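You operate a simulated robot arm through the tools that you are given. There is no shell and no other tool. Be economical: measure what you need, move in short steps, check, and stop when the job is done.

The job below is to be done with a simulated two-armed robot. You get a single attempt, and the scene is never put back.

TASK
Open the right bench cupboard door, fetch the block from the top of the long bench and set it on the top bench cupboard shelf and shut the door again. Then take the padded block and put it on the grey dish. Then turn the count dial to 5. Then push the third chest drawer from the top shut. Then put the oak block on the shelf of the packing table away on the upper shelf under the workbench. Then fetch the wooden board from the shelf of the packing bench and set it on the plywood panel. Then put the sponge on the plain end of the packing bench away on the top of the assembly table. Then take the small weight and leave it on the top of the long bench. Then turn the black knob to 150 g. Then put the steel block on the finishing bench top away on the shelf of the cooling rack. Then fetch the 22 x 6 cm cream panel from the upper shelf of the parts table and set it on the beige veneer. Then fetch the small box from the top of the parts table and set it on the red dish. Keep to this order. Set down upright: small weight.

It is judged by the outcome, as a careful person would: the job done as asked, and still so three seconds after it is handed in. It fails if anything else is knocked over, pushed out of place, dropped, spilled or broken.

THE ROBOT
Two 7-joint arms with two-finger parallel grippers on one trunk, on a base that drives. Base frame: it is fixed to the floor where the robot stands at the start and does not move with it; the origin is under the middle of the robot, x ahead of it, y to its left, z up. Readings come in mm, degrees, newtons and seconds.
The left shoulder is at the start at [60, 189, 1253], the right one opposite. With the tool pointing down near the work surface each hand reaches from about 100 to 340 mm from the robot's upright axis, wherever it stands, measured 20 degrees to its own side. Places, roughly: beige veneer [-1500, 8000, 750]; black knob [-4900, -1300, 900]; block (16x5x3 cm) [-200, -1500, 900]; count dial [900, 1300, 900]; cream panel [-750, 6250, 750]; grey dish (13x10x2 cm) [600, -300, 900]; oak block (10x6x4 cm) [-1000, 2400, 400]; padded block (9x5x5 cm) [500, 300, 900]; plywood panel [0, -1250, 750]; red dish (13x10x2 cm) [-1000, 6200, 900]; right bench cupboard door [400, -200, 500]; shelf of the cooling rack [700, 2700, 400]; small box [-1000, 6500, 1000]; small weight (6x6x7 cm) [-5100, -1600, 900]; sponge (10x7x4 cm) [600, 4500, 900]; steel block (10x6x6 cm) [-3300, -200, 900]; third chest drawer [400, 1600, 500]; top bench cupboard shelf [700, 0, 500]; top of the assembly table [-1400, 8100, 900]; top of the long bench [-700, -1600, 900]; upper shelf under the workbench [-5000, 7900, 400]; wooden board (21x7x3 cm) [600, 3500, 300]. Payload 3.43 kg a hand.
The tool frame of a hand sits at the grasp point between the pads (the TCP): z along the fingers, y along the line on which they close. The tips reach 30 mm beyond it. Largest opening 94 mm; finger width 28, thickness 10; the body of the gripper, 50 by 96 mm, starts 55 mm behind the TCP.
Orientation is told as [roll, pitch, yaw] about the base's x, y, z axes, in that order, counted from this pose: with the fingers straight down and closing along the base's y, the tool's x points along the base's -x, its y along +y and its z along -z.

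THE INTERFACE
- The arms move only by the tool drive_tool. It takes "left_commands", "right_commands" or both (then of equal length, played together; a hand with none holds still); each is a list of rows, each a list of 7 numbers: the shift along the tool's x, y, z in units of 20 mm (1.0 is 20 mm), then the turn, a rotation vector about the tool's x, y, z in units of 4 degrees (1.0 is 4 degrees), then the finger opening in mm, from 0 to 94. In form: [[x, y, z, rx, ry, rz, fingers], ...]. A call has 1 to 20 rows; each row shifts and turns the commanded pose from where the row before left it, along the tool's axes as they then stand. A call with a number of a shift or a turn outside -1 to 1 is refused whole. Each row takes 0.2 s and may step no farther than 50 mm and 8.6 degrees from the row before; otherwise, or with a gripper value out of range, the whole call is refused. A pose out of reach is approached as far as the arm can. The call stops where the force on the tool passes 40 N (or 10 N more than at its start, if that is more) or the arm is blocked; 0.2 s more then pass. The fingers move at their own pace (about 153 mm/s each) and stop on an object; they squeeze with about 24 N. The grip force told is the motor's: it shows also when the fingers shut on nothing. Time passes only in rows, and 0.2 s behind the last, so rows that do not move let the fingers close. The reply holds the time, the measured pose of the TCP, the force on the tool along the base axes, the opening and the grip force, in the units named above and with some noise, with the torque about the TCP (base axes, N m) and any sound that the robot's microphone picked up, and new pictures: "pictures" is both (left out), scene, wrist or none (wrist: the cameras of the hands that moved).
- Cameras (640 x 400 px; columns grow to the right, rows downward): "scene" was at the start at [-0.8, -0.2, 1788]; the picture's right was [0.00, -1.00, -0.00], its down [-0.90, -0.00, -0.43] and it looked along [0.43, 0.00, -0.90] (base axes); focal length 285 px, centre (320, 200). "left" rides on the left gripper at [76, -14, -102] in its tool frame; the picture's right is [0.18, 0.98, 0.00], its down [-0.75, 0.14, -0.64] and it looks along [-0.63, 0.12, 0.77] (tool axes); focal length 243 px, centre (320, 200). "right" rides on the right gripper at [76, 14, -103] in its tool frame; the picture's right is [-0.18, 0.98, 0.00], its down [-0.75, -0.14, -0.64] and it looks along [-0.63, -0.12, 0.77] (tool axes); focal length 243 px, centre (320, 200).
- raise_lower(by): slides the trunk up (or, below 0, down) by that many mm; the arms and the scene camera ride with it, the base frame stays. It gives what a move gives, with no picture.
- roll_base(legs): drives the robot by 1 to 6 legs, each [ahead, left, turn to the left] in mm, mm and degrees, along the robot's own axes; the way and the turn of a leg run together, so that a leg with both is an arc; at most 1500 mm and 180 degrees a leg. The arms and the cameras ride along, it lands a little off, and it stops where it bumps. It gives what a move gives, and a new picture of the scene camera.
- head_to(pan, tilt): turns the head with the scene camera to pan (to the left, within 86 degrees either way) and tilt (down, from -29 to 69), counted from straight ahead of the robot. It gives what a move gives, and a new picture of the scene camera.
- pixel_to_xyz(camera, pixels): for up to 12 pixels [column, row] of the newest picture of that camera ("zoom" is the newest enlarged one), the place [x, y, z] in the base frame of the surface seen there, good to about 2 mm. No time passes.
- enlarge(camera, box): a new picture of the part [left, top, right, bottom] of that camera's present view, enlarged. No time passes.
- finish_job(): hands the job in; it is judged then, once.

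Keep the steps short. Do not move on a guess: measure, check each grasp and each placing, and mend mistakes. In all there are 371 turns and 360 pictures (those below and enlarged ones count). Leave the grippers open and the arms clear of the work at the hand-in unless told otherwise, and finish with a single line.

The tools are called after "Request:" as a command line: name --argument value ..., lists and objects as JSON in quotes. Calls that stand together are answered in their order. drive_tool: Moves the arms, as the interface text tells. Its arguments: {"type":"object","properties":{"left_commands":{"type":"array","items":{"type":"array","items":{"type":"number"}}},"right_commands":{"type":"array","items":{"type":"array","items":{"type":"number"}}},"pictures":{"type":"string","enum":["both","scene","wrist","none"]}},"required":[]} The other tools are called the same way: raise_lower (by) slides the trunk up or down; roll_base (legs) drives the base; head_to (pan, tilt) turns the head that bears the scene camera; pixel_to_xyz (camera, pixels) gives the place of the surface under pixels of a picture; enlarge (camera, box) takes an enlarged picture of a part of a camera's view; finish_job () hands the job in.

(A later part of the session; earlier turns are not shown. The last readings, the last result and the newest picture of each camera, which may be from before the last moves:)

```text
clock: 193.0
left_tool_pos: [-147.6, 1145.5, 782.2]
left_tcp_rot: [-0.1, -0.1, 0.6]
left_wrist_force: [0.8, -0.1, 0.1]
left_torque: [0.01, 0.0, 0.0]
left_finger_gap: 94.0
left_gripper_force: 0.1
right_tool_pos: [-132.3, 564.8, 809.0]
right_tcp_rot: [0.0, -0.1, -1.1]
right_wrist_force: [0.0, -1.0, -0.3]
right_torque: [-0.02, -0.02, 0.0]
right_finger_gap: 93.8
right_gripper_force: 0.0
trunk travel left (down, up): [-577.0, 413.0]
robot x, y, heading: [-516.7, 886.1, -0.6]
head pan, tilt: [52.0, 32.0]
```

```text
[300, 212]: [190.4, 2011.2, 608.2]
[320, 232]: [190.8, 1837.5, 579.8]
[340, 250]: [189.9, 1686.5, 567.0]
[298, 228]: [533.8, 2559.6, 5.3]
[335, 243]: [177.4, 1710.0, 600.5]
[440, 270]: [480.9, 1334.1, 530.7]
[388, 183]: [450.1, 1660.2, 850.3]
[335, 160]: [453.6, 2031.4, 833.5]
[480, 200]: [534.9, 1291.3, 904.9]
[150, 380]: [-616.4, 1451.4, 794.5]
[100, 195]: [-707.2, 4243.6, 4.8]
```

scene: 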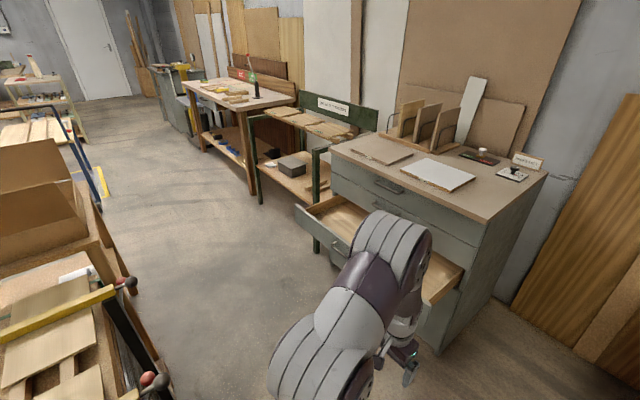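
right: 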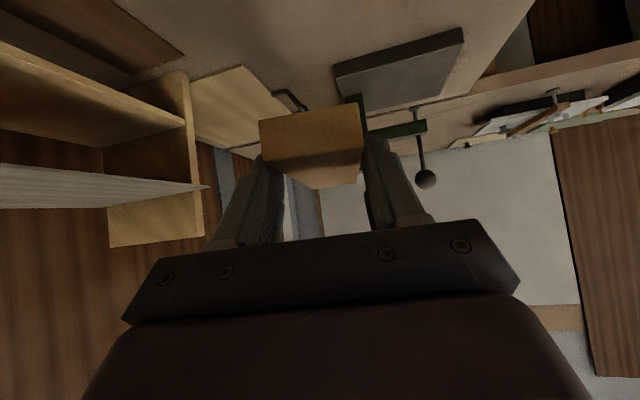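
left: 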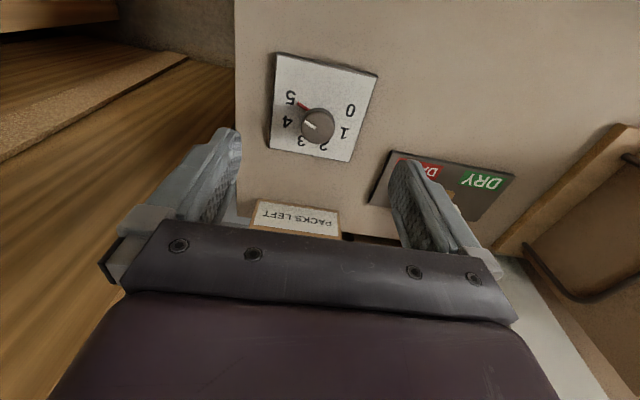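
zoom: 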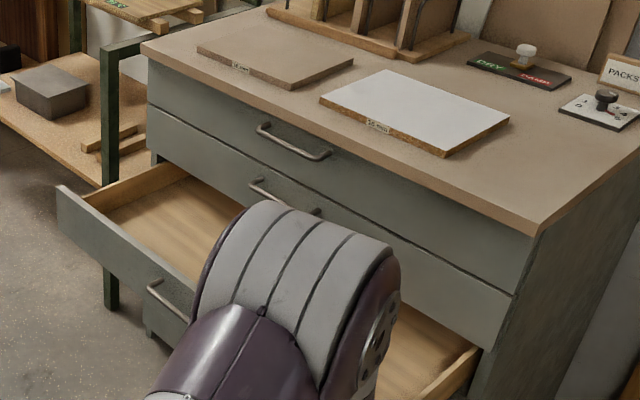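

The open one is the third drawer: front x=190, z≈480–608, y 1240–2015. I pitch the left hand −47° with closed fingers and shift it left.

Request:
drive_tool --left_commands '[[0, 0.9, 0, 0, -1, 0, 0], [0, 0.9, 0, 0, -1, 0, 0], [0, 0.9, 0, 0, -1, 0, 0], [0, 0.9, 0, 0, -1, 0, 0], [0, 0.9, 0, 0, -1, 0, 0], [0, 0.9, 0, 0, -1, 0, 0], [0, 0.9, 0, 0, -1, 0, 0], [0, 0.9, 0, 0, -1, 0, 0], [0, 0, 0, 0, -1, 0, 0], [0, 0, 0, 0, -1, 0, 0], [0, 0, 0, 0, -1, 0, 0], [0, 0, 0, 0, -1, 0, 0]]' --pictures "none"

Request:
raise_lower --by -215

```text
clock: 195.6
left_tool_pos: [-149.3, 1290.3, 781.5]
left_tcp_rot: [-0.2, -48.1, 0.7]
left_wrist_force: [0.1, 0.6, -0.1]
left_torque: [0.02, 0.01, -0.01]
left_finger_gap: 0.1
left_gripper_force: 24.3
right_tool_pos: [-133.1, 565.4, 809.9]
right_tcp_rot: [0.1, -0.2, -1.0]
right_wrist_force: [0.4, 0.2, -0.6]
right_torque: [0.01, 0.03, -0.02]
right_finger_gap: 93.9
right_gripper_force: 0.1
trunk travel left (down, up): [-577.0, 413.0]
robot x, y, heading: [-514.5, 882.0, -1.0]
head pan, tilt: [52.0, 32.0]
```

```text
clock: 197.9
left_tool_pos: [-149.0, 1289.7, 567.0]
left_tcp_rot: [0.0, -48.1, 0.6]
left_wrist_force: [0.9, -0.1, 0.1]
left_torque: [-0.01, 0.02, 0.02]
left_finger_gap: 0.0
left_gripper_force: 23.3
right_tool_pos: [-132.6, 565.0, 595.3]
right_tcp_rot: [0.0, -0.1, -1.0]
right_wrist_force: [0.4, 0.0, 0.0]
right_torque: [0.01, 0.03, 0.01]
right_finger_gap: 94.1
right_gripper_force: 0.1
trunk travel left (down, up): [-362.0, 628.0]
robot x, y, heading: [-516.6, 887.6, -0.6]
head pan, tilt: [52.0, 32.0]
```

I pull the right arm in so it clears the bench end, then drive to the drawer front.

Request:
drive_tool --right_commands '[[0.5, 1, 0, 0, 0, 0, 94], [0.5, 1, 0, 0, 0, 0, 94], [0.5, 1, 0, 0, 0, 0, 94], [0.5, 1, 0, 0, 0, 0, 94], [0.5, 1, 0, 0, 0, 0, 94], [0.5, 1, 0, 0, 0, 0, 94]]' --pictures "none"

Request:
roll_base --legs '[[270, 80, 0.6]]'

Request:
roll_base --legs '[[260, 0, 0]]'

```text
clock: 199.3
left_tool_pos: [-150.0, 1290.0, 566.2]
left_tcp_rot: [-0.1, -48.1, 0.7]
left_wrist_force: [-1.0, -0.8, 0.6]
left_torque: [0.02, 0.02, -0.01]
left_finger_gap: 0.0
left_gripper_force: 23.9
right_tool_pos: [-189.3, 685.1, 594.6]
right_tcp_rot: [0.1, 0.0, -1.0]
right_wrist_force: [-0.4, -0.6, 0.8]
right_torque: [-0.02, 0.01, 0.02]
right_finger_gap: 94.0
right_gripper_force: 0.0
trunk travel left (down, up): [-362.0, 628.0]
robot x, y, heading: [-519.0, 887.9, -0.3]
head pan, tilt: [52.0, 32.0]
```

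```text
clock: 201.3
left_tool_pos: [118.1, 1368.4, 565.4]
left_tcp_rot: [-0.2, -47.9, 1.2]
left_wrist_force: [0.2, 0.7, -0.7]
left_torque: [0.03, -0.04, 0.01]
left_finger_gap: 0.0
left_gripper_force: 23.5
right_tool_pos: [84.5, 764.4, 595.6]
right_tcp_rot: [0.1, -0.2, -0.5]
right_wrist_force: [0.4, -0.4, -0.6]
right_torque: [-0.02, 0.02, -0.02]
right_finger_gap: 94.2
right_gripper_force: 0.2
trunk travel left (down, up): [-362.0, 628.0]
robot x, y, heading: [-244.0, 958.6, -0.5]
head pan, tilt: [52.0, 32.0]
```

scene: 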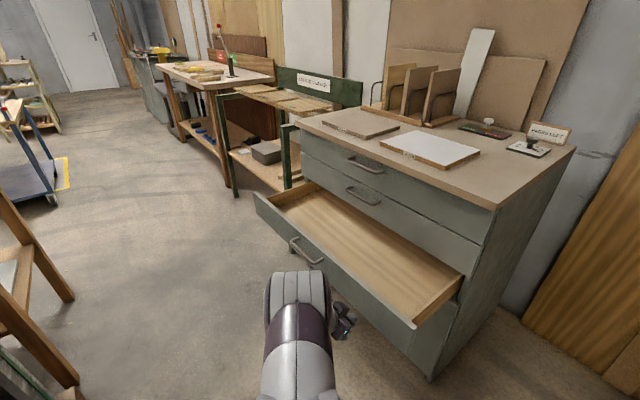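

```text
clock: 203.2
left_tool_pos: [378.3, 1367.6, 567.1]
left_tcp_rot: [-0.1, -48.1, 1.2]
left_wrist_force: [-0.5, -0.1, -0.6]
left_torque: [0.02, 0.0, -0.01]
left_finger_gap: 0.0
left_gripper_force: 23.9
right_tool_pos: [344.1, 763.5, 595.0]
right_tcp_rot: [0.2, 0.0, -0.4]
right_wrist_force: [-0.2, 0.2, -0.3]
right_torque: [0.0, 0.01, -0.01]
right_finger_gap: 94.2
right_gripper_force: 0.0
trunk travel left (down, up): [-362.0, 628.0]
robot x, y, heading: [15.2, 958.8, 0.1]
head pan, tilt: [52.0, 32.0]
```

scene: 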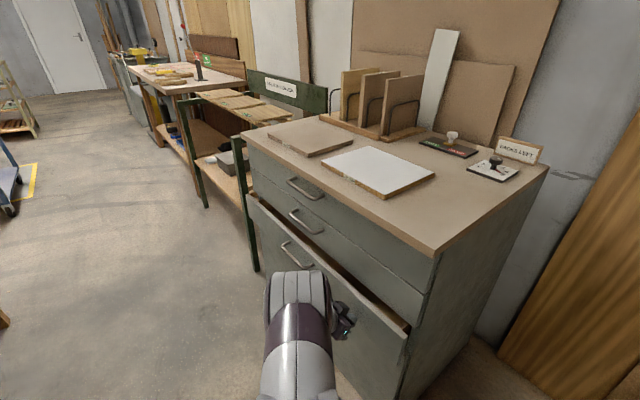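

The drawer slides in. I push the remaining distance until it meets resistance.

Request:
roll_base --legs '[[42, 0, 0]]'

Request:
roll_base --legs '[[15, 0, 0]]'

```text
clock: 204.2
left_tool_pos: [419.0, 1368.1, 565.5]
left_tcp_rot: [-0.2, -47.9, 1.4]
left_wrist_force: [-0.5, 0.9, 0.8]
left_torque: [0.02, 0.05, 0.02]
left_finger_gap: 0.0
left_gripper_force: 24.7
right_tool_pos: [387.9, 763.7, 595.6]
right_tcp_rot: [0.1, 0.0, -0.3]
right_wrist_force: [-0.3, 0.2, 0.1]
right_torque: [0.01, -0.03, 0.01]
right_finger_gap: 94.0
right_gripper_force: 0.0
trunk travel left (down, up): [-362.0, 628.0]
robot x, y, heading: [60.4, 959.8, -0.4]
head pan, tilt: [52.0, 32.0]
stopped in leg 1: the force on the tool passed its limit at 61 N (the readings are from after the stop); the commanded pose is now the measured one
```

scene: 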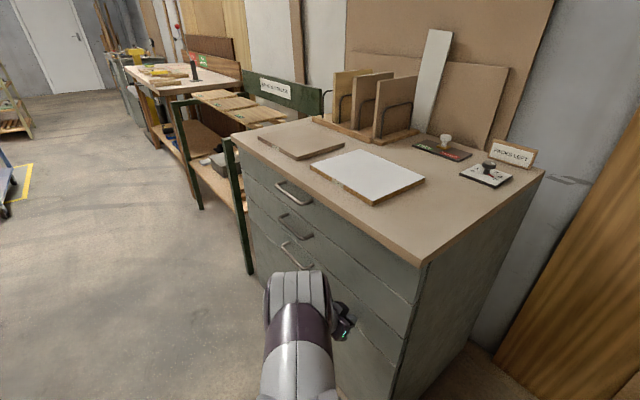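

```text
clock: 204.9
left_tool_pos: [421.6, 1370.7, 562.7]
left_tcp_rot: [-0.4, -47.3, 2.0]
left_wrist_force: [-6.7, -0.7, 3.1]
left_torque: [0.0, -0.05, -0.05]
left_finger_gap: 0.0
left_gripper_force: 23.7
right_tool_pos: [393.1, 765.2, 596.2]
right_tcp_rot: [0.0, 0.0, -0.2]
right_wrist_force: [-1.0, -0.3, -0.1]
right_torque: [-0.02, -0.01, 0.0]
right_finger_gap: 94.1
right_gripper_force: 0.0
trunk travel left (down, up): [-362.0, 628.0]
robot x, y, heading: [65.5, 960.9, 0.1]
head pan, tilt: [52.0, 32.0]
stopped in leg 1: the force on the tool passed its limit at 56 N (the readings are from after the stop); the commanded pose is now the measured one
```

scene: 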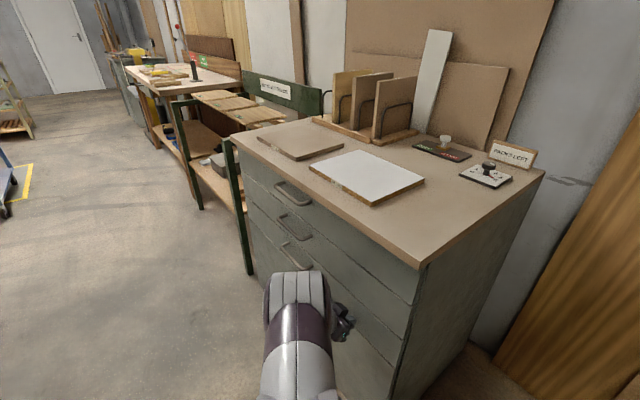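

Drawer is shut (firm stop). Next: the oak block on the packing-table shelf near (−1000,2400). I back off, drive along the corridor and look left.

Request:
roll_base --legs '[[-150, 0, 0], [0, 1200, 0]]'

Request:
head_to --pan 86 --tilt 35

```text
clock: 212.0
left_tool_pos: [248.4, 2579.0, 563.5]
left_tcp_rot: [-0.5, -47.4, 3.2]
left_wrist_force: [-0.4, 0.7, -0.4]
left_torque: [0.0, 0.03, -0.01]
left_finger_gap: 0.0
left_gripper_force: 24.1
right_tool_pos: [234.2, 1972.7, 595.0]
right_tcp_rot: [0.1, -0.1, 1.2]
right_wrist_force: [0.8, -0.4, -0.1]
right_torque: [0.05, 0.02, 0.0]
right_finger_gap: 93.9
right_gripper_force: 0.0
trunk travel left (down, up): [-362.0, 628.0]
robot x, y, heading: [-98.3, 2163.3, 1.4]
head pan, tilt: [52.0, 32.0]
```

scene: 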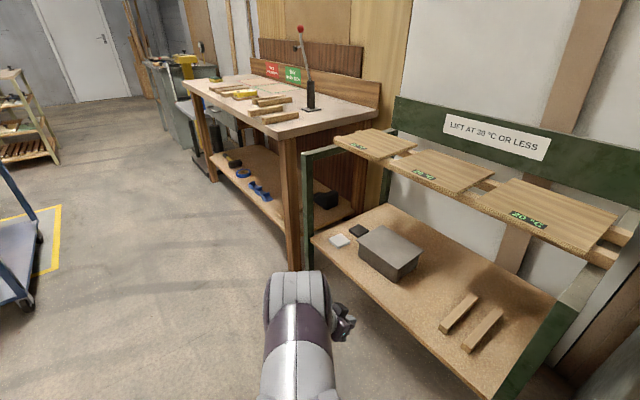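

```text
clock: 213.0
left_tool_pos: [247.8, 2579.0, 563.2]
left_tcp_rot: [-0.4, -47.3, 3.2]
left_wrist_force: [0.5, 0.1, -0.1]
left_torque: [0.02, -0.02, 0.02]
left_finger_gap: 0.1
left_gripper_force: 24.0
right_tool_pos: [234.3, 1973.1, 595.3]
right_tcp_rot: [0.1, 0.0, 1.1]
right_wrist_force: [0.1, 0.2, 0.3]
right_torque: [-0.02, 0.01, 0.01]
right_finger_gap: 94.1
right_gripper_force: 0.1
trunk travel left (down, up): [-362.0, 628.0]
robot x, y, heading: [-100.0, 2160.0, 1.3]
head pan, tilt: [85.9, 35.0]
```

scene: 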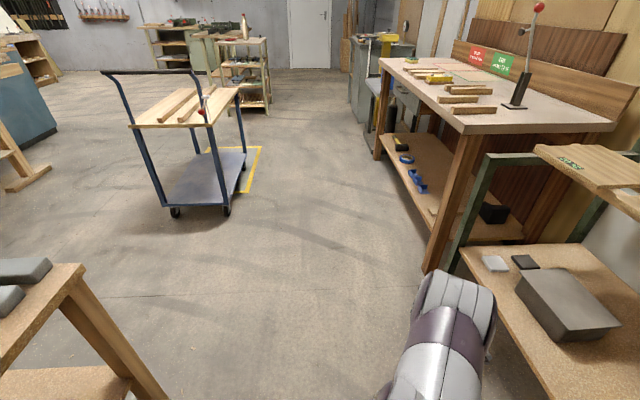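

The cooling rack is on the right. The packing table is behind-left. I fold the left arm back, raise the trunk, then turn.

Request:
drive_tool --left_commands '[[0, -0.9, 0, 0, 1, 0, 94], [0, -0.9, 0, 0, 1, 0, 94], [0, -0.9, 0, 0, 1, 0, 94], [0, -0.9, 0, 0, 1, 0, 94], [0, -0.9, 0, 0, 1, 0, 94], [0, -0.9, 0, 0, 1, 0, 94], [0, -0.9, 0, 0, 1, 0, 94], [0, -0.9, 0, 0, 1, 0, 94], [0, -0.9, 0, 0, 1, 0, 94], [0, -0.9, 0, 0, 1, 0, 94], [0, 0, 0, 0, 1, 0, 94], [0, 0, 0, 0, 0.9, 0, 94]]' --pictures "none"

Request:
raise_lower --by 400

Request:
roll_base --legs '[[0, 0, 90]]'

Request:
head_to --pan 70 --tilt 45

```text
clock: 215.6
left_tool_pos: [261.5, 2393.8, 564.6]
left_tcp_rot: [-1.8, -5.4, 2.8]
left_wrist_force: [0.2, 0.4, 0.2]
left_torque: [0.02, 0.01, 0.02]
left_finger_gap: 94.0
left_gripper_force: 0.1
left hand out of reach, approached as far as the arm can: row 11, 12
right_tool_pos: [233.7, 1973.0, 595.0]
right_tcp_rot: [0.0, 0.0, 1.1]
right_wrist_force: [0.2, -0.2, -0.9]
right_torque: [-0.03, 0.01, 0.0]
right_finger_gap: 93.8
right_gripper_force: 0.0
trunk travel left (down, up): [-362.0, 628.0]
robot x, y, heading: [-100.0, 2159.5, 1.3]
head pan, tilt: [85.9, 35.0]
```

```text
clock: 219.4
left_tool_pos: [261.9, 2394.0, 964.8]
left_tcp_rot: [-1.8, -5.4, 2.8]
left_wrist_force: [1.0, -0.4, -0.9]
left_torque: [0.02, 0.0, 0.02]
left_finger_gap: 93.9
left_gripper_force: 0.1
right_tool_pos: [234.4, 1973.5, 994.6]
right_tcp_rot: [0.1, 0.0, 1.1]
right_wrist_force: [0.3, -0.8, -0.4]
right_torque: [0.0, 0.02, -0.01]
right_finger_gap: 93.8
right_gripper_force: 0.1
trunk travel left (down, up): [-762.0, 228.0]
robot x, y, heading: [-92.7, 2159.1, 1.3]
head pan, tilt: [85.9, 35.0]
```

```text
clock: 223.7
left_tool_pos: [-345.4, 2513.8, 965.6]
left_tcp_rot: [-1.7, -5.4, 94.9]
left_wrist_force: [0.5, 1.0, -0.6]
left_torque: [0.02, -0.01, 0.02]
left_finger_gap: 94.1
left_gripper_force: 0.0
right_tool_pos: [75.6, 2501.4, 994.5]
right_tcp_rot: [0.1, 0.0, 93.2]
right_wrist_force: [-1.1, 0.3, -0.7]
right_torque: [0.01, 0.01, 0.03]
right_finger_gap: 94.1
right_gripper_force: 0.0
trunk travel left (down, up): [-762.0, 228.0]
robot x, y, heading: [-99.8, 2159.2, 93.3]
head pan, tilt: [85.9, 35.0]
```

scene: 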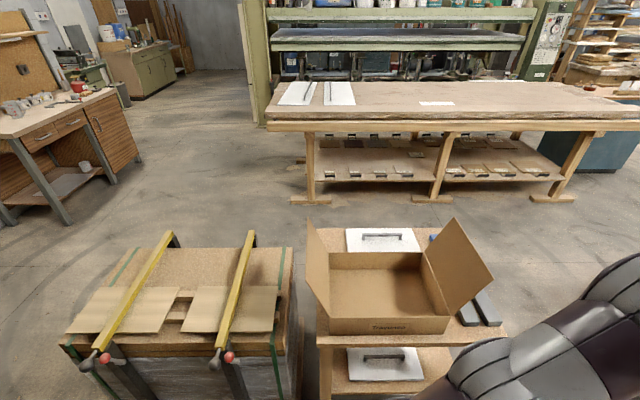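

```text
clock: 224.5
left_tool_pos: [-345.5, 2514.2, 964.3]
left_tcp_rot: [-1.8, -5.4, 94.8]
left_wrist_force: [-0.7, 0.0, -0.2]
left_torque: [0.0, 0.02, -0.04]
left_finger_gap: 93.9
left_gripper_force: 0.2
right_tool_pos: [75.8, 2501.5, 995.5]
right_tcp_rot: [0.1, 0.0, 93.2]
right_wrist_force: [-0.4, -0.5, -0.1]
right_torque: [-0.02, 0.01, -0.01]
right_finger_gap: 93.8
right_gripper_force: 0.1
trunk travel left (down, up): [-762.0, 228.0]
robot x, y, heading: [-95.5, 2161.4, 93.4]
head pan, tilt: [70.0, 45.0]
```

scene: 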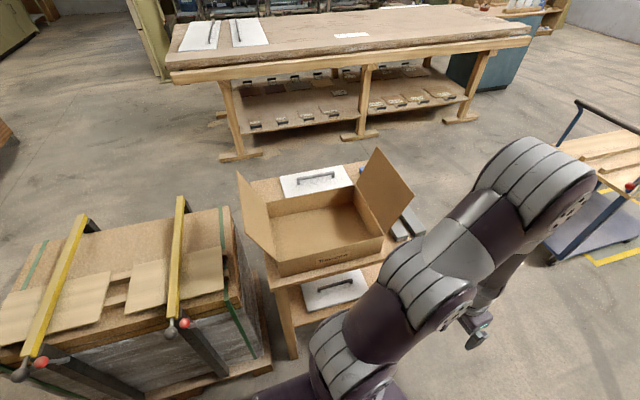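

Request:
pixel_to_xyz --camera "scene" --pixels '[[275, 272], [375, 262], [295, 355], [330, 290], [405, 225], [300, 250], [265, 345], [180, 325], [30, 360]]'

Request:
roll_base --legs '[[-100, -150, 60]]'

Request:
head_to --pan 20 --tilt 45

```text
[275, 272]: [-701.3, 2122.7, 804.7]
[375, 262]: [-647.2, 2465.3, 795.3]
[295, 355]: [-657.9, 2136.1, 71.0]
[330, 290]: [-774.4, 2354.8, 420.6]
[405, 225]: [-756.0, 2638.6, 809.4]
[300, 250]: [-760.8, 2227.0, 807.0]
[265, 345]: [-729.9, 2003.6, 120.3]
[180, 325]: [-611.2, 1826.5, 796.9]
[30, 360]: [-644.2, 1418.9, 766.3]
```

```text
clock: 227.5
left_tool_pos: [-359.3, 2129.7, 964.8]
left_tcp_rot: [-1.8, -5.4, 154.0]
left_wrist_force: [-1.0, -0.1, 0.5]
left_torque: [0.02, 0.0, 0.03]
left_finger_gap: 94.0
left_gripper_force: 0.0
right_tool_pos: [-134.3, 2484.3, 994.3]
right_tcp_rot: [0.2, 0.0, 152.3]
right_wrist_force: [-0.4, -0.3, -0.2]
right_torque: [-0.01, -0.01, 0.01]
right_finger_gap: 94.2
right_gripper_force: 0.1
trunk travel left (down, up): [-762.0, 228.0]
robot x, y, heading: [65.1, 2161.0, 152.7]
head pan, tilt: [70.0, 45.0]
```

scene: 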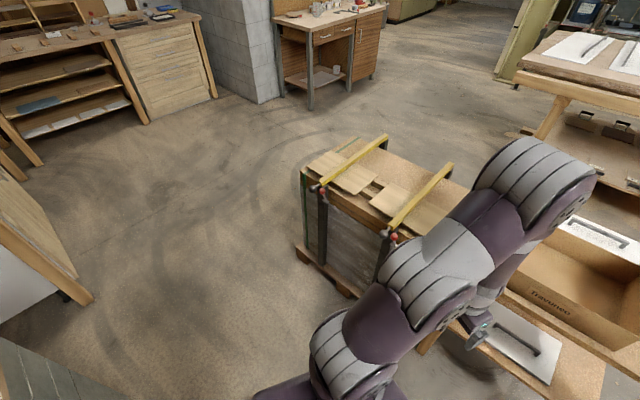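

```text
clock: 228.7
left_tool_pos: [-360.3, 2131.1, 963.8]
left_tcp_rot: [-1.9, -5.4, 154.2]
left_wrist_force: [-1.0, 0.4, -0.8]
left_torque: [0.0, 0.0, -0.01]
left_finger_gap: 93.6
left_gripper_force: 0.1
right_tool_pos: [-134.1, 2484.6, 995.3]
right_tcp_rot: [0.1, 0.0, 152.3]
right_wrist_force: [0.3, -0.9, -0.3]
right_torque: [-0.01, -0.02, 0.01]
right_finger_gap: 94.0
right_gripper_force: 0.0
trunk travel left (down, up): [-762.0, 228.0]
robot x, y, heading: [71.8, 2159.7, 152.9]
head pan, tilt: [20.0, 45.0]
```

scene: 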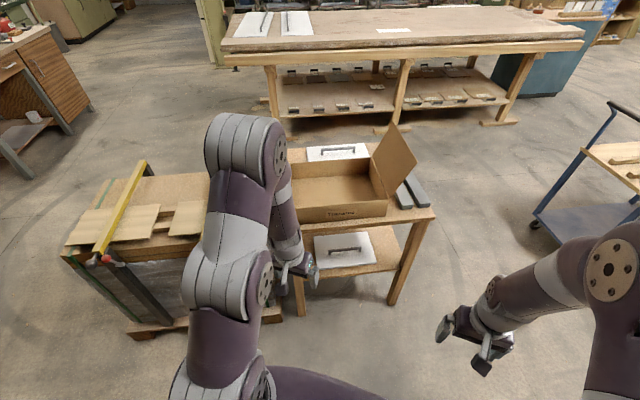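

I square up to the table (heading 180) and lower the camera to look at its lower shelf.

Request:
roll_base --legs '[[0, 0, 27], [0, -180, 0]]'

Request:
raise_lower --by -400

Request:
head_to --pan 0 --tilt 35

```text
clock: 231.6
left_tool_pos: [-297.6, 2118.9, 964.6]
left_tcp_rot: [-1.8, -5.3, -178.4]
left_wrist_force: [0.3, -0.1, -0.7]
left_torque: [-0.01, 0.03, -0.01]
left_finger_gap: 93.6
left_gripper_force: 0.0
right_tool_pos: [-259.7, 2539.0, 995.1]
right_tcp_rot: [0.1, 0.0, 179.7]
right_wrist_force: [-0.6, 0.1, 0.0]
right_torque: [-0.02, 0.01, 0.0]
right_finger_gap: 94.1
right_gripper_force: 0.0
trunk travel left (down, up): [-762.0, 228.0]
robot x, y, heading: [65.7, 2343.8, 180.4]
head pan, tilt: [20.0, 45.0]
```

scene: 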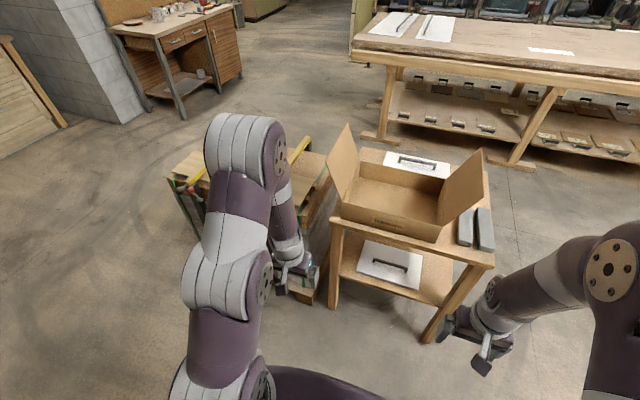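

```text
clock: 235.4
left_tool_pos: [-297.9, 2119.4, 563.6]
left_tcp_rot: [-1.7, -5.4, -178.4]
left_wrist_force: [-0.5, -0.2, 0.6]
left_torque: [-0.01, 0.02, 0.03]
left_finger_gap: 94.1
left_gripper_force: 0.0
right_tool_pos: [-259.2, 2538.5, 595.2]
right_tcp_rot: [0.1, 0.2, 179.8]
right_wrist_force: [-0.5, 0.5, -0.7]
right_torque: [0.03, -0.01, 0.0]
right_finger_gap: 94.2
right_gripper_force: 0.1
trunk travel left (down, up): [-362.0, 628.0]
robot x, y, heading: [71.2, 2343.1, 179.9]
head pan, tilt: [20.0, 45.0]
```

```text
clock: 236.3
left_tool_pos: [-297.6, 2118.0, 563.7]
left_tcp_rot: [-1.8, -5.4, -178.5]
left_wrist_force: [0.6, 0.1, 1.4]
left_torque: [0.02, 0.0, -0.01]
left_finger_gap: 93.8
left_gripper_force: 0.0
right_tool_pos: [-260.0, 2537.9, 594.5]
right_tcp_rot: [0.2, 0.0, 179.7]
right_wrist_force: [-0.3, 0.4, 0.3]
right_torque: [0.02, 0.01, 0.01]
right_finger_gap: 93.7
right_gripper_force: 0.1
trunk travel left (down, up): [-362.0, 628.0]
robot x, y, heading: [69.1, 2340.4, 180.0]
head pan, tilt: [0.0, 35.0]
```

scene: 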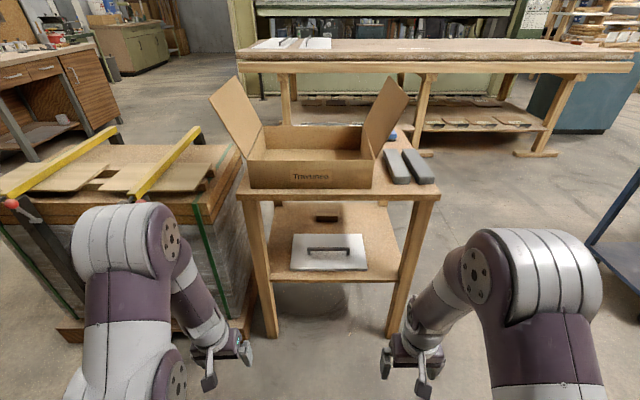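

Request:
enlarge --camera "scene" --box '[240, 180, 440, 305]'

Request:
pixel_to_xyz --camera "scene" --pixels '[[327, 217], [316, 217], [340, 217], [300, 265], [330, 250], [345, 236], [390, 270], [380, 210], [265, 215], [410, 215]]'

```text
3.20 times, centred on (340, 242) of scene
```

zoom: 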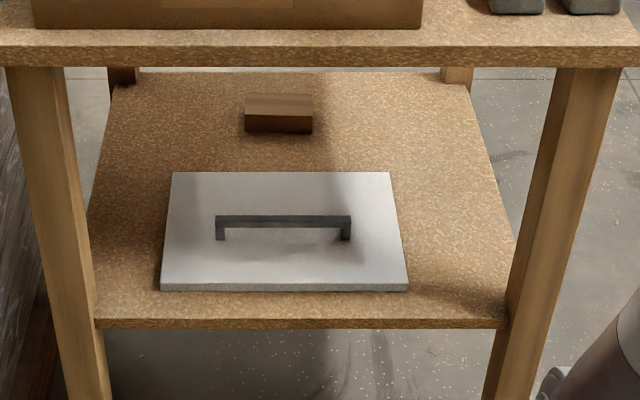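

```text
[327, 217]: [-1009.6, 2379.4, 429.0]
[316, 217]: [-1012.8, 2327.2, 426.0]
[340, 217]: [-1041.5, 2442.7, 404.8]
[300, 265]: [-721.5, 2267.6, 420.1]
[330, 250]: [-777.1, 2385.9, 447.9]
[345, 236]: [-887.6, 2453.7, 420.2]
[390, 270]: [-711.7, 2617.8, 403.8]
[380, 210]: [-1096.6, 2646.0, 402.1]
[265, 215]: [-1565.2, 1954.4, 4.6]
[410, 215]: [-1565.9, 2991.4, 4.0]
```

The oak block sits at the back of the shelf: x −985…−1045, y 2327–2435, z 404–440. I measure the legs and the top's underside for access from the north end.

Request:
pixel_to_xyz --camera "zoom" --pixels '[[445, 75], [470, 75], [250, 97], [312, 97], [250, 118], [309, 120], [560, 120], [580, 60], [465, 95], [515, 235], [120, 95], [313, 132]]'

Request:
pixel_to_xyz --camera "scene" --pixels '[[414, 130], [401, 128], [300, 120], [620, 300], [590, 250], [430, 200], [415, 300], [390, 335]]'

```text
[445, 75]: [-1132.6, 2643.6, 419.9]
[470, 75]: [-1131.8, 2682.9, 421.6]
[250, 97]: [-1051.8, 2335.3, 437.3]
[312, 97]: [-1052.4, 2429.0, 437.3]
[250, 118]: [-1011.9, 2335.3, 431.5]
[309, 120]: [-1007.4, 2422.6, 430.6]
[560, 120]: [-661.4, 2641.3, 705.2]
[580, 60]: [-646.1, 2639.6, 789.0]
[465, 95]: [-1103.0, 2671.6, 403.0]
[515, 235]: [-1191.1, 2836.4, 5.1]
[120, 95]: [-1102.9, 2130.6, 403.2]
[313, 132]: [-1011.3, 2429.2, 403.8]
```

```text
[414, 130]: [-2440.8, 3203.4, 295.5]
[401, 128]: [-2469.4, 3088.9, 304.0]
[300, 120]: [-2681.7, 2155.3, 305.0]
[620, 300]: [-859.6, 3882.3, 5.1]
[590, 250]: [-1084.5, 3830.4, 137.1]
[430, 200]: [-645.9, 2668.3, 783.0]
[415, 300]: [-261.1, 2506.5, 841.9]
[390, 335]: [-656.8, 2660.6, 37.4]
```

Block x centre ≈−1037, y 2332–2430; access from the north between the legs is free. I drive round to the north side, facing south.

Request:
roll_base --legs '[[0, -860, 0], [790, 0, 0], [0, 0, 90]]'

Request:
head_to --pan -25 --tilt 38

```text
clock: 248.5
left_tool_pos: [-509.3, 2848.3, 564.9]
left_tcp_rot: [-1.8, -5.4, -89.9]
left_wrist_force: [0.0, -1.2, 0.4]
left_torque: [0.0, 0.0, 0.01]
left_finger_gap: 94.0
left_gripper_force: 0.2
right_tool_pos: [-927.7, 2895.7, 594.5]
right_tcp_rot: [0.1, 0.0, -91.7]
right_wrist_force: [0.4, -0.4, -0.2]
right_torque: [0.04, 0.0, -0.01]
right_finger_gap: 94.0
right_gripper_force: 0.1
trunk travel left (down, up): [-362.0, 628.0]
robot x, y, heading: [-724.7, 3217.6, -91.4]
head pan, tilt: [0.0, 35.0]
```

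scene: 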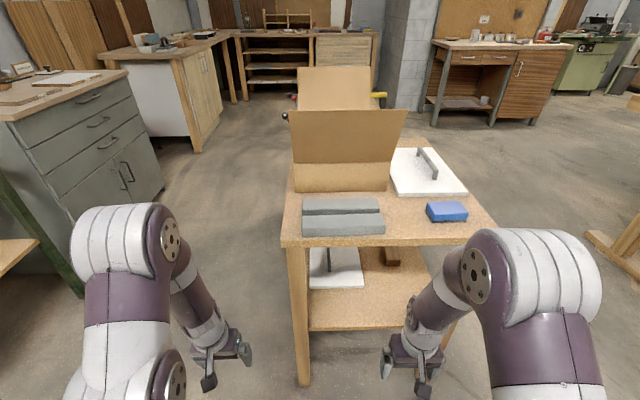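

```text
clock: 249.4
left_tool_pos: [-509.5, 2847.6, 564.7]
left_tcp_rot: [-1.8, -5.4, -89.9]
left_wrist_force: [0.4, 0.9, 0.6]
left_torque: [0.01, 0.0, 0.01]
left_finger_gap: 94.2
left_gripper_force: 0.1
right_tool_pos: [-927.5, 2895.6, 595.2]
right_tcp_rot: [0.1, -0.1, -91.7]
right_wrist_force: [-0.2, -0.3, -0.4]
right_torque: [0.01, 0.01, 0.0]
right_finger_gap: 94.0
right_gripper_force: 0.1
trunk travel left (down, up): [-362.0, 628.0]
robot x, y, heading: [-722.6, 3217.0, -91.5]
head pan, tilt: [-25.0, 38.0]
```

scene: 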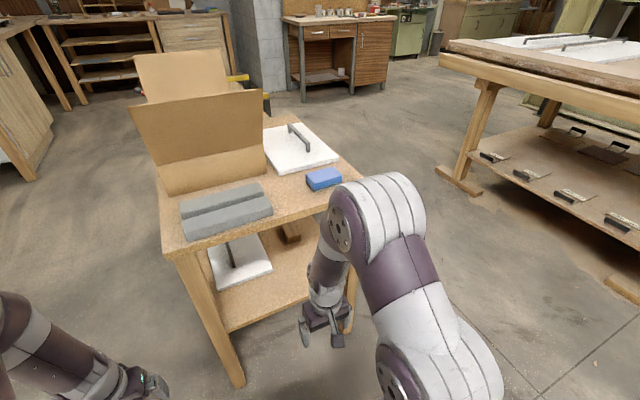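

I extend and pitch the right hand to −52°.

Request:
drive_tool --right_commands '[[-1, -0.65, 0, 0, 0, 0, 94], [-1, -0.65, 0, 0, 0, 0, 94], [-1, -0.65, 0, 0, 0, 0, 94], [-1, -0.65, 0, 0, 0, 0, 94], [-1, -0.65, 0, 0, 0, 0, 94], [-1, -0.65, 0, 0, 0, 0, 94], [-1, -0.65, 0, 0, 0, 0, 94], [0, 0, 0, 0, -1, 0, 94], [0, 0, 0, 0, -1, 0, 94], [0, 0, 0, 0, -1, 0, 94], [0, 0, 0, 0, -1, 0, 94], [0, 0, 0, 0, -1, 0, 94], [0, 0, 0, 0, -1, 0, 94], [0, 0, 0, 0, -1, 0, 94], [0, 0, 0, 0, -1, 0, 94], [0, 0, 0, 0, -1, 0, 94], [0, 0, 0, 0, -1, 0, 94], [0, 0, 0, 0, -1, 0, 94], [0, 0, 0, 0, -1, 0, 94], [0, 0, 0, 0, -1, 0, 94]]' --pictures "scene"

```text
clock: 253.6
left_tool_pos: [-510.0, 2846.8, 564.6]
left_tcp_rot: [-1.8, -5.4, -90.0]
left_wrist_force: [0.5, 0.7, 0.4]
left_torque: [-0.01, -0.01, 0.01]
left_finger_gap: 94.0
left_gripper_force: 0.1
right_tool_pos: [-1020.1, 2759.9, 592.7]
right_tcp_rot: [2.1, -45.6, -92.4]
right_wrist_force: [0.7, 0.2, 0.2]
right_torque: [-0.01, 0.01, -0.02]
right_finger_gap: 93.8
right_gripper_force: 0.1
right hand out of reach, approached as far as the arm can: row 17, 19
trunk travel left (down, up): [-362.0, 628.0]
robot x, y, heading: [-725.7, 3221.4, -91.5]
head pan, tilt: [-25.0, 38.0]
```

scene: 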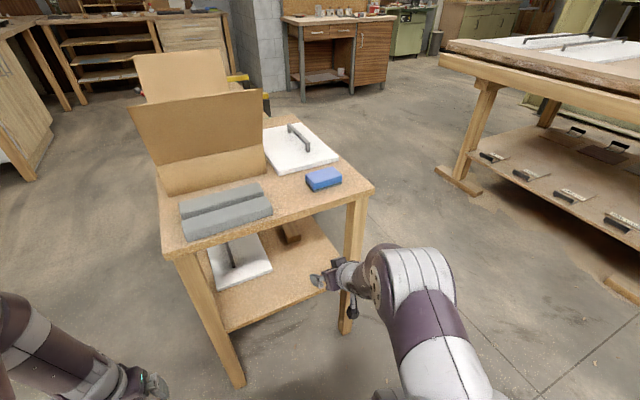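

Request:
raise_lower --by -120

Request:
drive_tool --right_commands '[[-0.7, 0, 0.715, 0.1, 0, 0, 94], [-0.7, 0, 0.715, 0.1, 0, 0, 94], [-0.7, 0, 0.715, 0.1, 0, 0, 94], [-0.7, 0, 0.715, 0.1, 0, 0, 94], [0, 0, 0, 0, -0.9, 0, 94], [0, 0, 0, 0, -0.9, 0, 94]]' --pictures "both"

```text
clock: 255.1
left_tool_pos: [-508.8, 2847.4, 443.1]
left_tcp_rot: [-1.8, -5.4, -90.0]
left_wrist_force: [-0.6, -0.1, 0.3]
left_torque: [-0.04, 0.0, 0.03]
left_finger_gap: 94.1
left_gripper_force: 0.0
right_tool_pos: [-1019.3, 2759.7, 472.9]
right_tcp_rot: [2.1, -45.6, -92.3]
right_wrist_force: [-0.2, 0.5, -0.4]
right_torque: [-0.01, 0.0, 0.01]
right_finger_gap: 94.0
right_gripper_force: 0.1
trunk travel left (down, up): [-242.0, 748.0]
robot x, y, heading: [-727.7, 3214.7, -91.7]
head pan, tilt: [-25.0, 38.0]
```

```text
clock: 256.5
left_tool_pos: [-509.7, 2847.9, 444.1]
left_tcp_rot: [-1.8, -5.4, -90.0]
left_wrist_force: [0.0, -0.9, 0.2]
left_torque: [0.01, 0.01, 0.04]
left_finger_gap: 94.1
left_gripper_force: 0.0
right_tool_pos: [-1022.0, 2679.3, 473.2]
right_tcp_rot: [0.5, -52.8, -92.4]
right_wrist_force: [0.1, -0.2, 0.3]
right_torque: [0.0, 0.04, -0.01]
right_finger_gap: 94.2
right_gripper_force: 0.0
trunk travel left (down, up): [-242.0, 748.0]
robot x, y, heading: [-720.7, 3220.5, -91.4]
head pan, tilt: [-25.0, 38.0]
```

scene: 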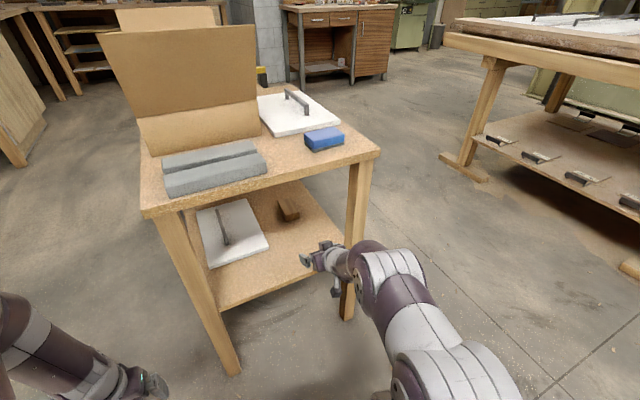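
right: 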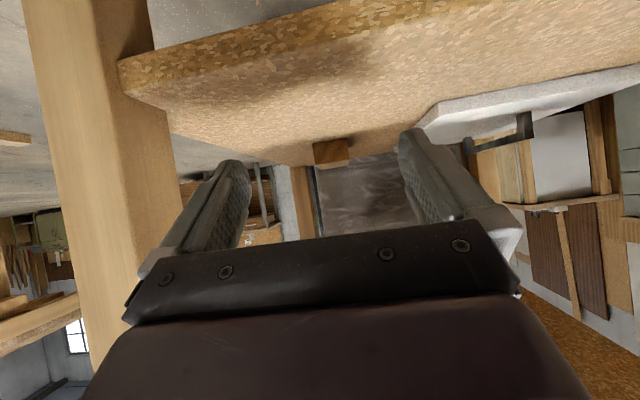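

Request:
pixel_to_xyz --camera "scene" --pixels '[[390, 255], [360, 245], [340, 253], [430, 290], [360, 165], [355, 245]]'

Request:
pixel_to_xyz --camera "right" --pixels '[[315, 150], [346, 148], [331, 160], [125, 70], [40, 80], [300, 75]]'

```text
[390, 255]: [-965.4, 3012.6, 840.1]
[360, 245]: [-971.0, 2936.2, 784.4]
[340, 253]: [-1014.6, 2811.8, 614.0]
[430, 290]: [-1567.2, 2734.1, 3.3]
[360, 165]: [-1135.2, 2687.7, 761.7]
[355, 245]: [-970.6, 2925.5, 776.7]
```

```text
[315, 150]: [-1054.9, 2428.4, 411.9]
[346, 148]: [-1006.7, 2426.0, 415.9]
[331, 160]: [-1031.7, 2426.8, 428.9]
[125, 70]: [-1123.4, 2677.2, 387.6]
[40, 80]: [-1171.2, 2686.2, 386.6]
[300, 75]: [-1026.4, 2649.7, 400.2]
```

The elbow would sit too near the table-top's underside (z≈765). I lower the trunk 110 mm and raise the hand relative to it to flatten the forearm.

Request:
drive_tool --right_commands '[[-0.76, 0, -0.58, 0, 0, 0, 94], [-0.76, 0, -0.58, 0, 0, 0, 94], [-0.76, 0, -0.58, 0, 0, 0, 94], [-0.76, 0, -0.58, 0, 0, 0, 94], [-0.76, 0, -0.58, 0, 0, 0, 94]]' --pictures "none"

Request:
raise_lower --by -130

Request:
drive_tool --right_commands '[[0, 0, 0, 0, 0, 0, 94]]' --pictures "scene"

```text
clock: 257.7
left_tool_pos: [-509.8, 2846.9, 443.5]
left_tcp_rot: [-1.8, -5.3, -90.0]
left_wrist_force: [0.2, 0.3, 0.0]
left_torque: [0.0, 0.01, 0.01]
left_finger_gap: 93.9
left_gripper_force: 0.1
right_tool_pos: [-1023.3, 2679.0, 569.7]
right_tcp_rot: [0.6, -52.7, -92.5]
right_wrist_force: [-0.3, -0.1, 0.9]
right_torque: [0.01, -0.01, -0.02]
right_finger_gap: 93.9
right_gripper_force: 0.1
trunk travel left (down, up): [-242.0, 748.0]
robot x, y, heading: [-723.0, 3217.8, -91.9]
head pan, tilt: [-25.0, 38.0]
```

```text
clock: 259.3
left_tool_pos: [-508.8, 2846.2, 315.6]
left_tcp_rot: [-1.8, -5.5, -90.0]
left_wrist_force: [1.3, 0.8, 0.2]
left_torque: [0.02, -0.01, 0.02]
left_finger_gap: 93.8
left_gripper_force: 0.0
right_tool_pos: [-1022.4, 2677.8, 439.4]
right_tcp_rot: [0.6, -52.7, -92.5]
right_wrist_force: [0.2, 0.2, -0.4]
right_torque: [0.01, 0.03, 0.0]
right_finger_gap: 94.2
right_gripper_force: 0.0
trunk travel left (down, up): [-112.0, 878.0]
robot x, y, heading: [-724.9, 3217.9, -91.7]
head pan, tilt: [-25.0, 38.0]
```

```text
clock: 259.7
left_tool_pos: [-510.5, 2846.7, 313.8]
left_tcp_rot: [-1.8, -5.4, -90.1]
left_wrist_force: [0.1, 0.2, -0.3]
left_torque: [0.01, 0.01, 0.02]
left_finger_gap: 94.2
left_gripper_force: 0.0
right_tool_pos: [-1023.0, 2678.8, 439.3]
right_tcp_rot: [0.6, -52.8, -92.3]
right_wrist_force: [0.3, 0.8, 0.2]
right_torque: [0.0, 0.01, -0.03]
right_finger_gap: 94.1
right_gripper_force: 0.0
trunk travel left (down, up): [-112.0, 878.0]
robot x, y, heading: [-721.3, 3216.6, -91.3]
head pan, tilt: [-25.0, 38.0]
```

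scene: 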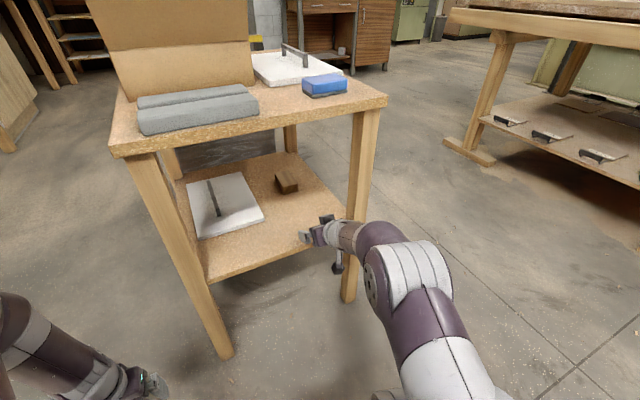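

Request:
pixel_to_xyz --camera "scene" --pixels '[[415, 242], [385, 225], [370, 240], [345, 228], [430, 245], [400, 300]]'

```text
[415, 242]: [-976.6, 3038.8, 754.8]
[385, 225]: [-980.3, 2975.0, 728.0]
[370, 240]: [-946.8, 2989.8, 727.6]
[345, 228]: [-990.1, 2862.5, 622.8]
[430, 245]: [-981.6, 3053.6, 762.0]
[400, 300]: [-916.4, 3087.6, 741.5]
```

Now the forearm stays below the top. I drive 263 mm ahead and 7 mm right into the shelf.

Request:
roll_base --legs '[[150, -4, 0]]'

Request:
roll_base --legs '[[112, -2, 0]]'

Request:
enlarge --camera "right" --box '[0, 0, 640, 400]'

```text
clock: 261.0
left_tool_pos: [-516.8, 2700.7, 315.0]
left_tcp_rot: [-1.8, -5.4, -89.9]
left_wrist_force: [0.8, -0.3, 0.4]
left_torque: [-0.02, 0.0, 0.01]
left_finger_gap: 94.2
left_gripper_force: 0.0
right_tool_pos: [-1028.0, 2529.6, 439.6]
right_tcp_rot: [0.6, -52.8, -92.2]
right_wrist_force: [-0.9, 0.4, 0.6]
right_torque: [-0.03, 0.02, 0.01]
right_finger_gap: 94.0
right_gripper_force: 0.0
trunk travel left (down, up): [-112.0, 878.0]
robot x, y, heading: [-730.7, 3074.1, -91.3]
head pan, tilt: [-25.0, 38.0]
```

scene: 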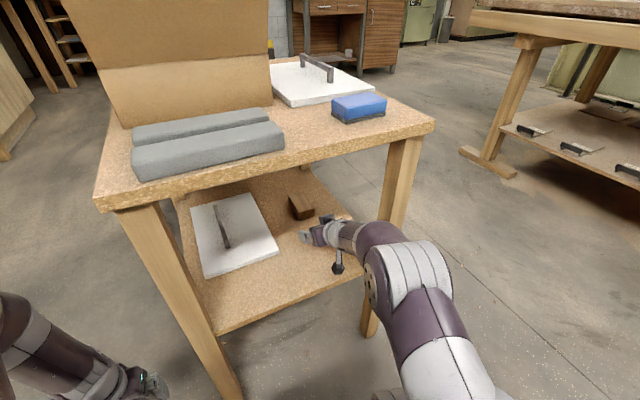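

```text
clock: 262.2
left_tool_pos: [-521.1, 2589.0, 314.2]
left_tcp_rot: [-1.8, -5.4, -89.8]
left_wrist_force: [-0.3, 0.1, -0.6]
left_torque: [-0.01, 0.01, -0.02]
left_finger_gap: 94.2
left_gripper_force: 0.0
right_tool_pos: [-1033.5, 2419.0, 440.4]
right_tcp_rot: [0.5, -52.9, -92.2]
right_wrist_force: [0.3, 0.0, 0.4]
right_torque: [0.01, -0.01, -0.02]
right_finger_gap: 94.1
right_gripper_force: 0.1
trunk travel left (down, up): [-112.0, 878.0]
robot x, y, heading: [-739.8, 2960.4, -91.3]
head pan, tilt: [-25.0, 38.0]
```

scene: 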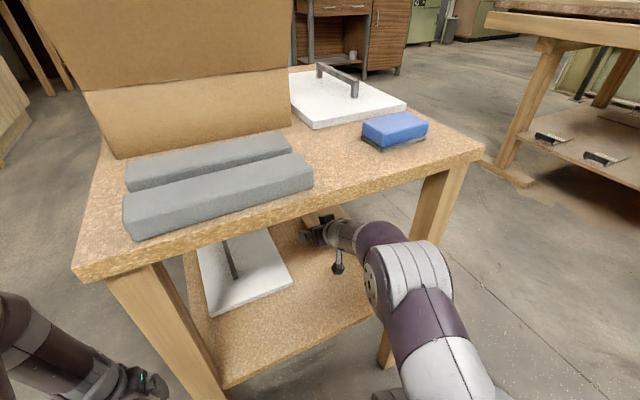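

```text
1.00 times, centred on (320, 200) of right (not enlarged: the box is as wide or as high as the picture)
```

zoom: 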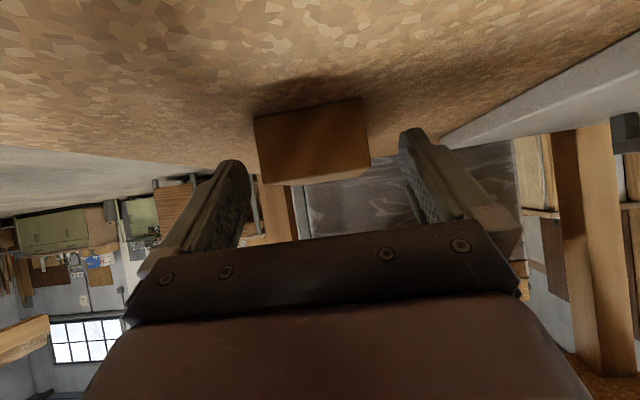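

The block lies between the fingers. I lower 3 mm and close.

Request:
raise_lower --by -3

Request:
drive_tool --right_commands '[[0, 0, 0, 0, 0, 0, 75], [0, 0, 0, 0, 0, 0, 50], [0, 0, 0, 0, 0, 0, 40], [0, 0, 0, 0, 0, 0, 40]]' --pictures "wrist"

```text
clock: 262.8
left_tool_pos: [-520.9, 2588.8, 311.9]
left_tcp_rot: [-1.7, -5.4, -89.9]
left_wrist_force: [0.5, 0.3, 0.4]
left_torque: [0.02, 0.03, 0.02]
left_finger_gap: 93.9
left_gripper_force: 0.0
right_tool_pos: [-1034.2, 2417.8, 436.6]
right_tcp_rot: [0.6, -52.8, -92.2]
right_wrist_force: [1.0, 0.0, 0.3]
right_torque: [0.0, 0.0, 0.01]
right_finger_gap: 94.0
right_gripper_force: 0.2
trunk travel left (down, up): [-109.0, 881.0]
robot x, y, heading: [-736.1, 2961.1, -91.5]
head pan, tilt: [-25.0, 38.0]
```

```text
clock: 263.8
left_tool_pos: [-520.6, 2587.0, 310.7]
left_tcp_rot: [-1.8, -5.4, -89.8]
left_wrist_force: [-0.4, 0.7, -0.7]
left_torque: [0.0, -0.02, 0.01]
left_finger_gap: 94.0
left_gripper_force: 0.0
right_tool_pos: [-1033.1, 2417.6, 437.3]
right_tcp_rot: [0.6, -52.8, -92.2]
right_wrist_force: [-0.6, 0.5, -0.2]
right_torque: [-0.05, 0.03, -0.06]
right_finger_gap: 58.6
right_gripper_force: 24.1
trunk travel left (down, up): [-109.0, 881.0]
robot x, y, heading: [-734.3, 2963.5, -91.3]
head pan, tilt: [-25.0, 38.0]
```

right: 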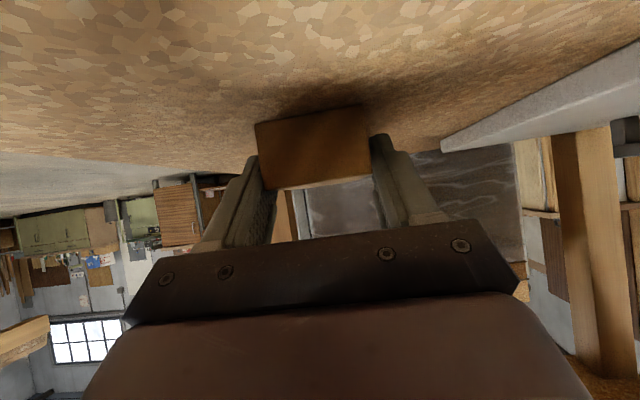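

Gripped (58.6 mm). I lift 30 mm and back out.

Request:
raise_lower --by 30

Request:
roll_base --legs '[[-450, 0, 0]]'

```text
clock: 264.5
left_tool_pos: [-521.2, 2588.2, 340.9]
left_tcp_rot: [-1.8, -5.3, -89.8]
left_wrist_force: [-0.1, 0.6, 0.4]
left_torque: [-0.01, -0.01, -0.02]
left_finger_gap: 93.8
left_gripper_force: 0.1
right_tool_pos: [-1033.2, 2418.1, 466.4]
right_tcp_rot: [0.6, -52.8, -92.2]
right_wrist_force: [0.6, 0.1, -1.3]
right_torque: [0.06, -0.01, 0.01]
right_finger_gap: 58.8
right_gripper_force: 23.5
trunk travel left (down, up): [-139.0, 851.0]
robot x, y, heading: [-735.6, 2959.4, -91.3]
head pan, tilt: [-25.0, 38.0]
```

```text
clock: 267.2
left_tool_pos: [-511.9, 3031.2, 342.0]
left_tcp_rot: [-1.8, -5.4, -90.0]
left_wrist_force: [0.4, 0.2, 0.2]
left_torque: [-0.01, -0.01, -0.02]
left_finger_gap: 94.0
left_gripper_force: 0.0
right_tool_pos: [-1024.4, 2863.2, 466.0]
right_tcp_rot: [0.6, -52.8, -92.4]
right_wrist_force: [-0.7, 0.1, -1.5]
right_torque: [0.01, -0.01, 0.01]
right_finger_gap: 58.5
right_gripper_force: 24.2
trunk travel left (down, up): [-139.0, 851.0]
robot x, y, heading: [-723.0, 3398.6, -91.6]
head pan, tilt: [-25.0, 38.0]
```

scene: 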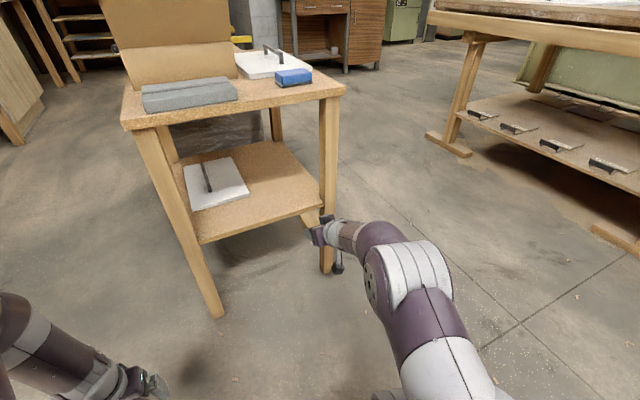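

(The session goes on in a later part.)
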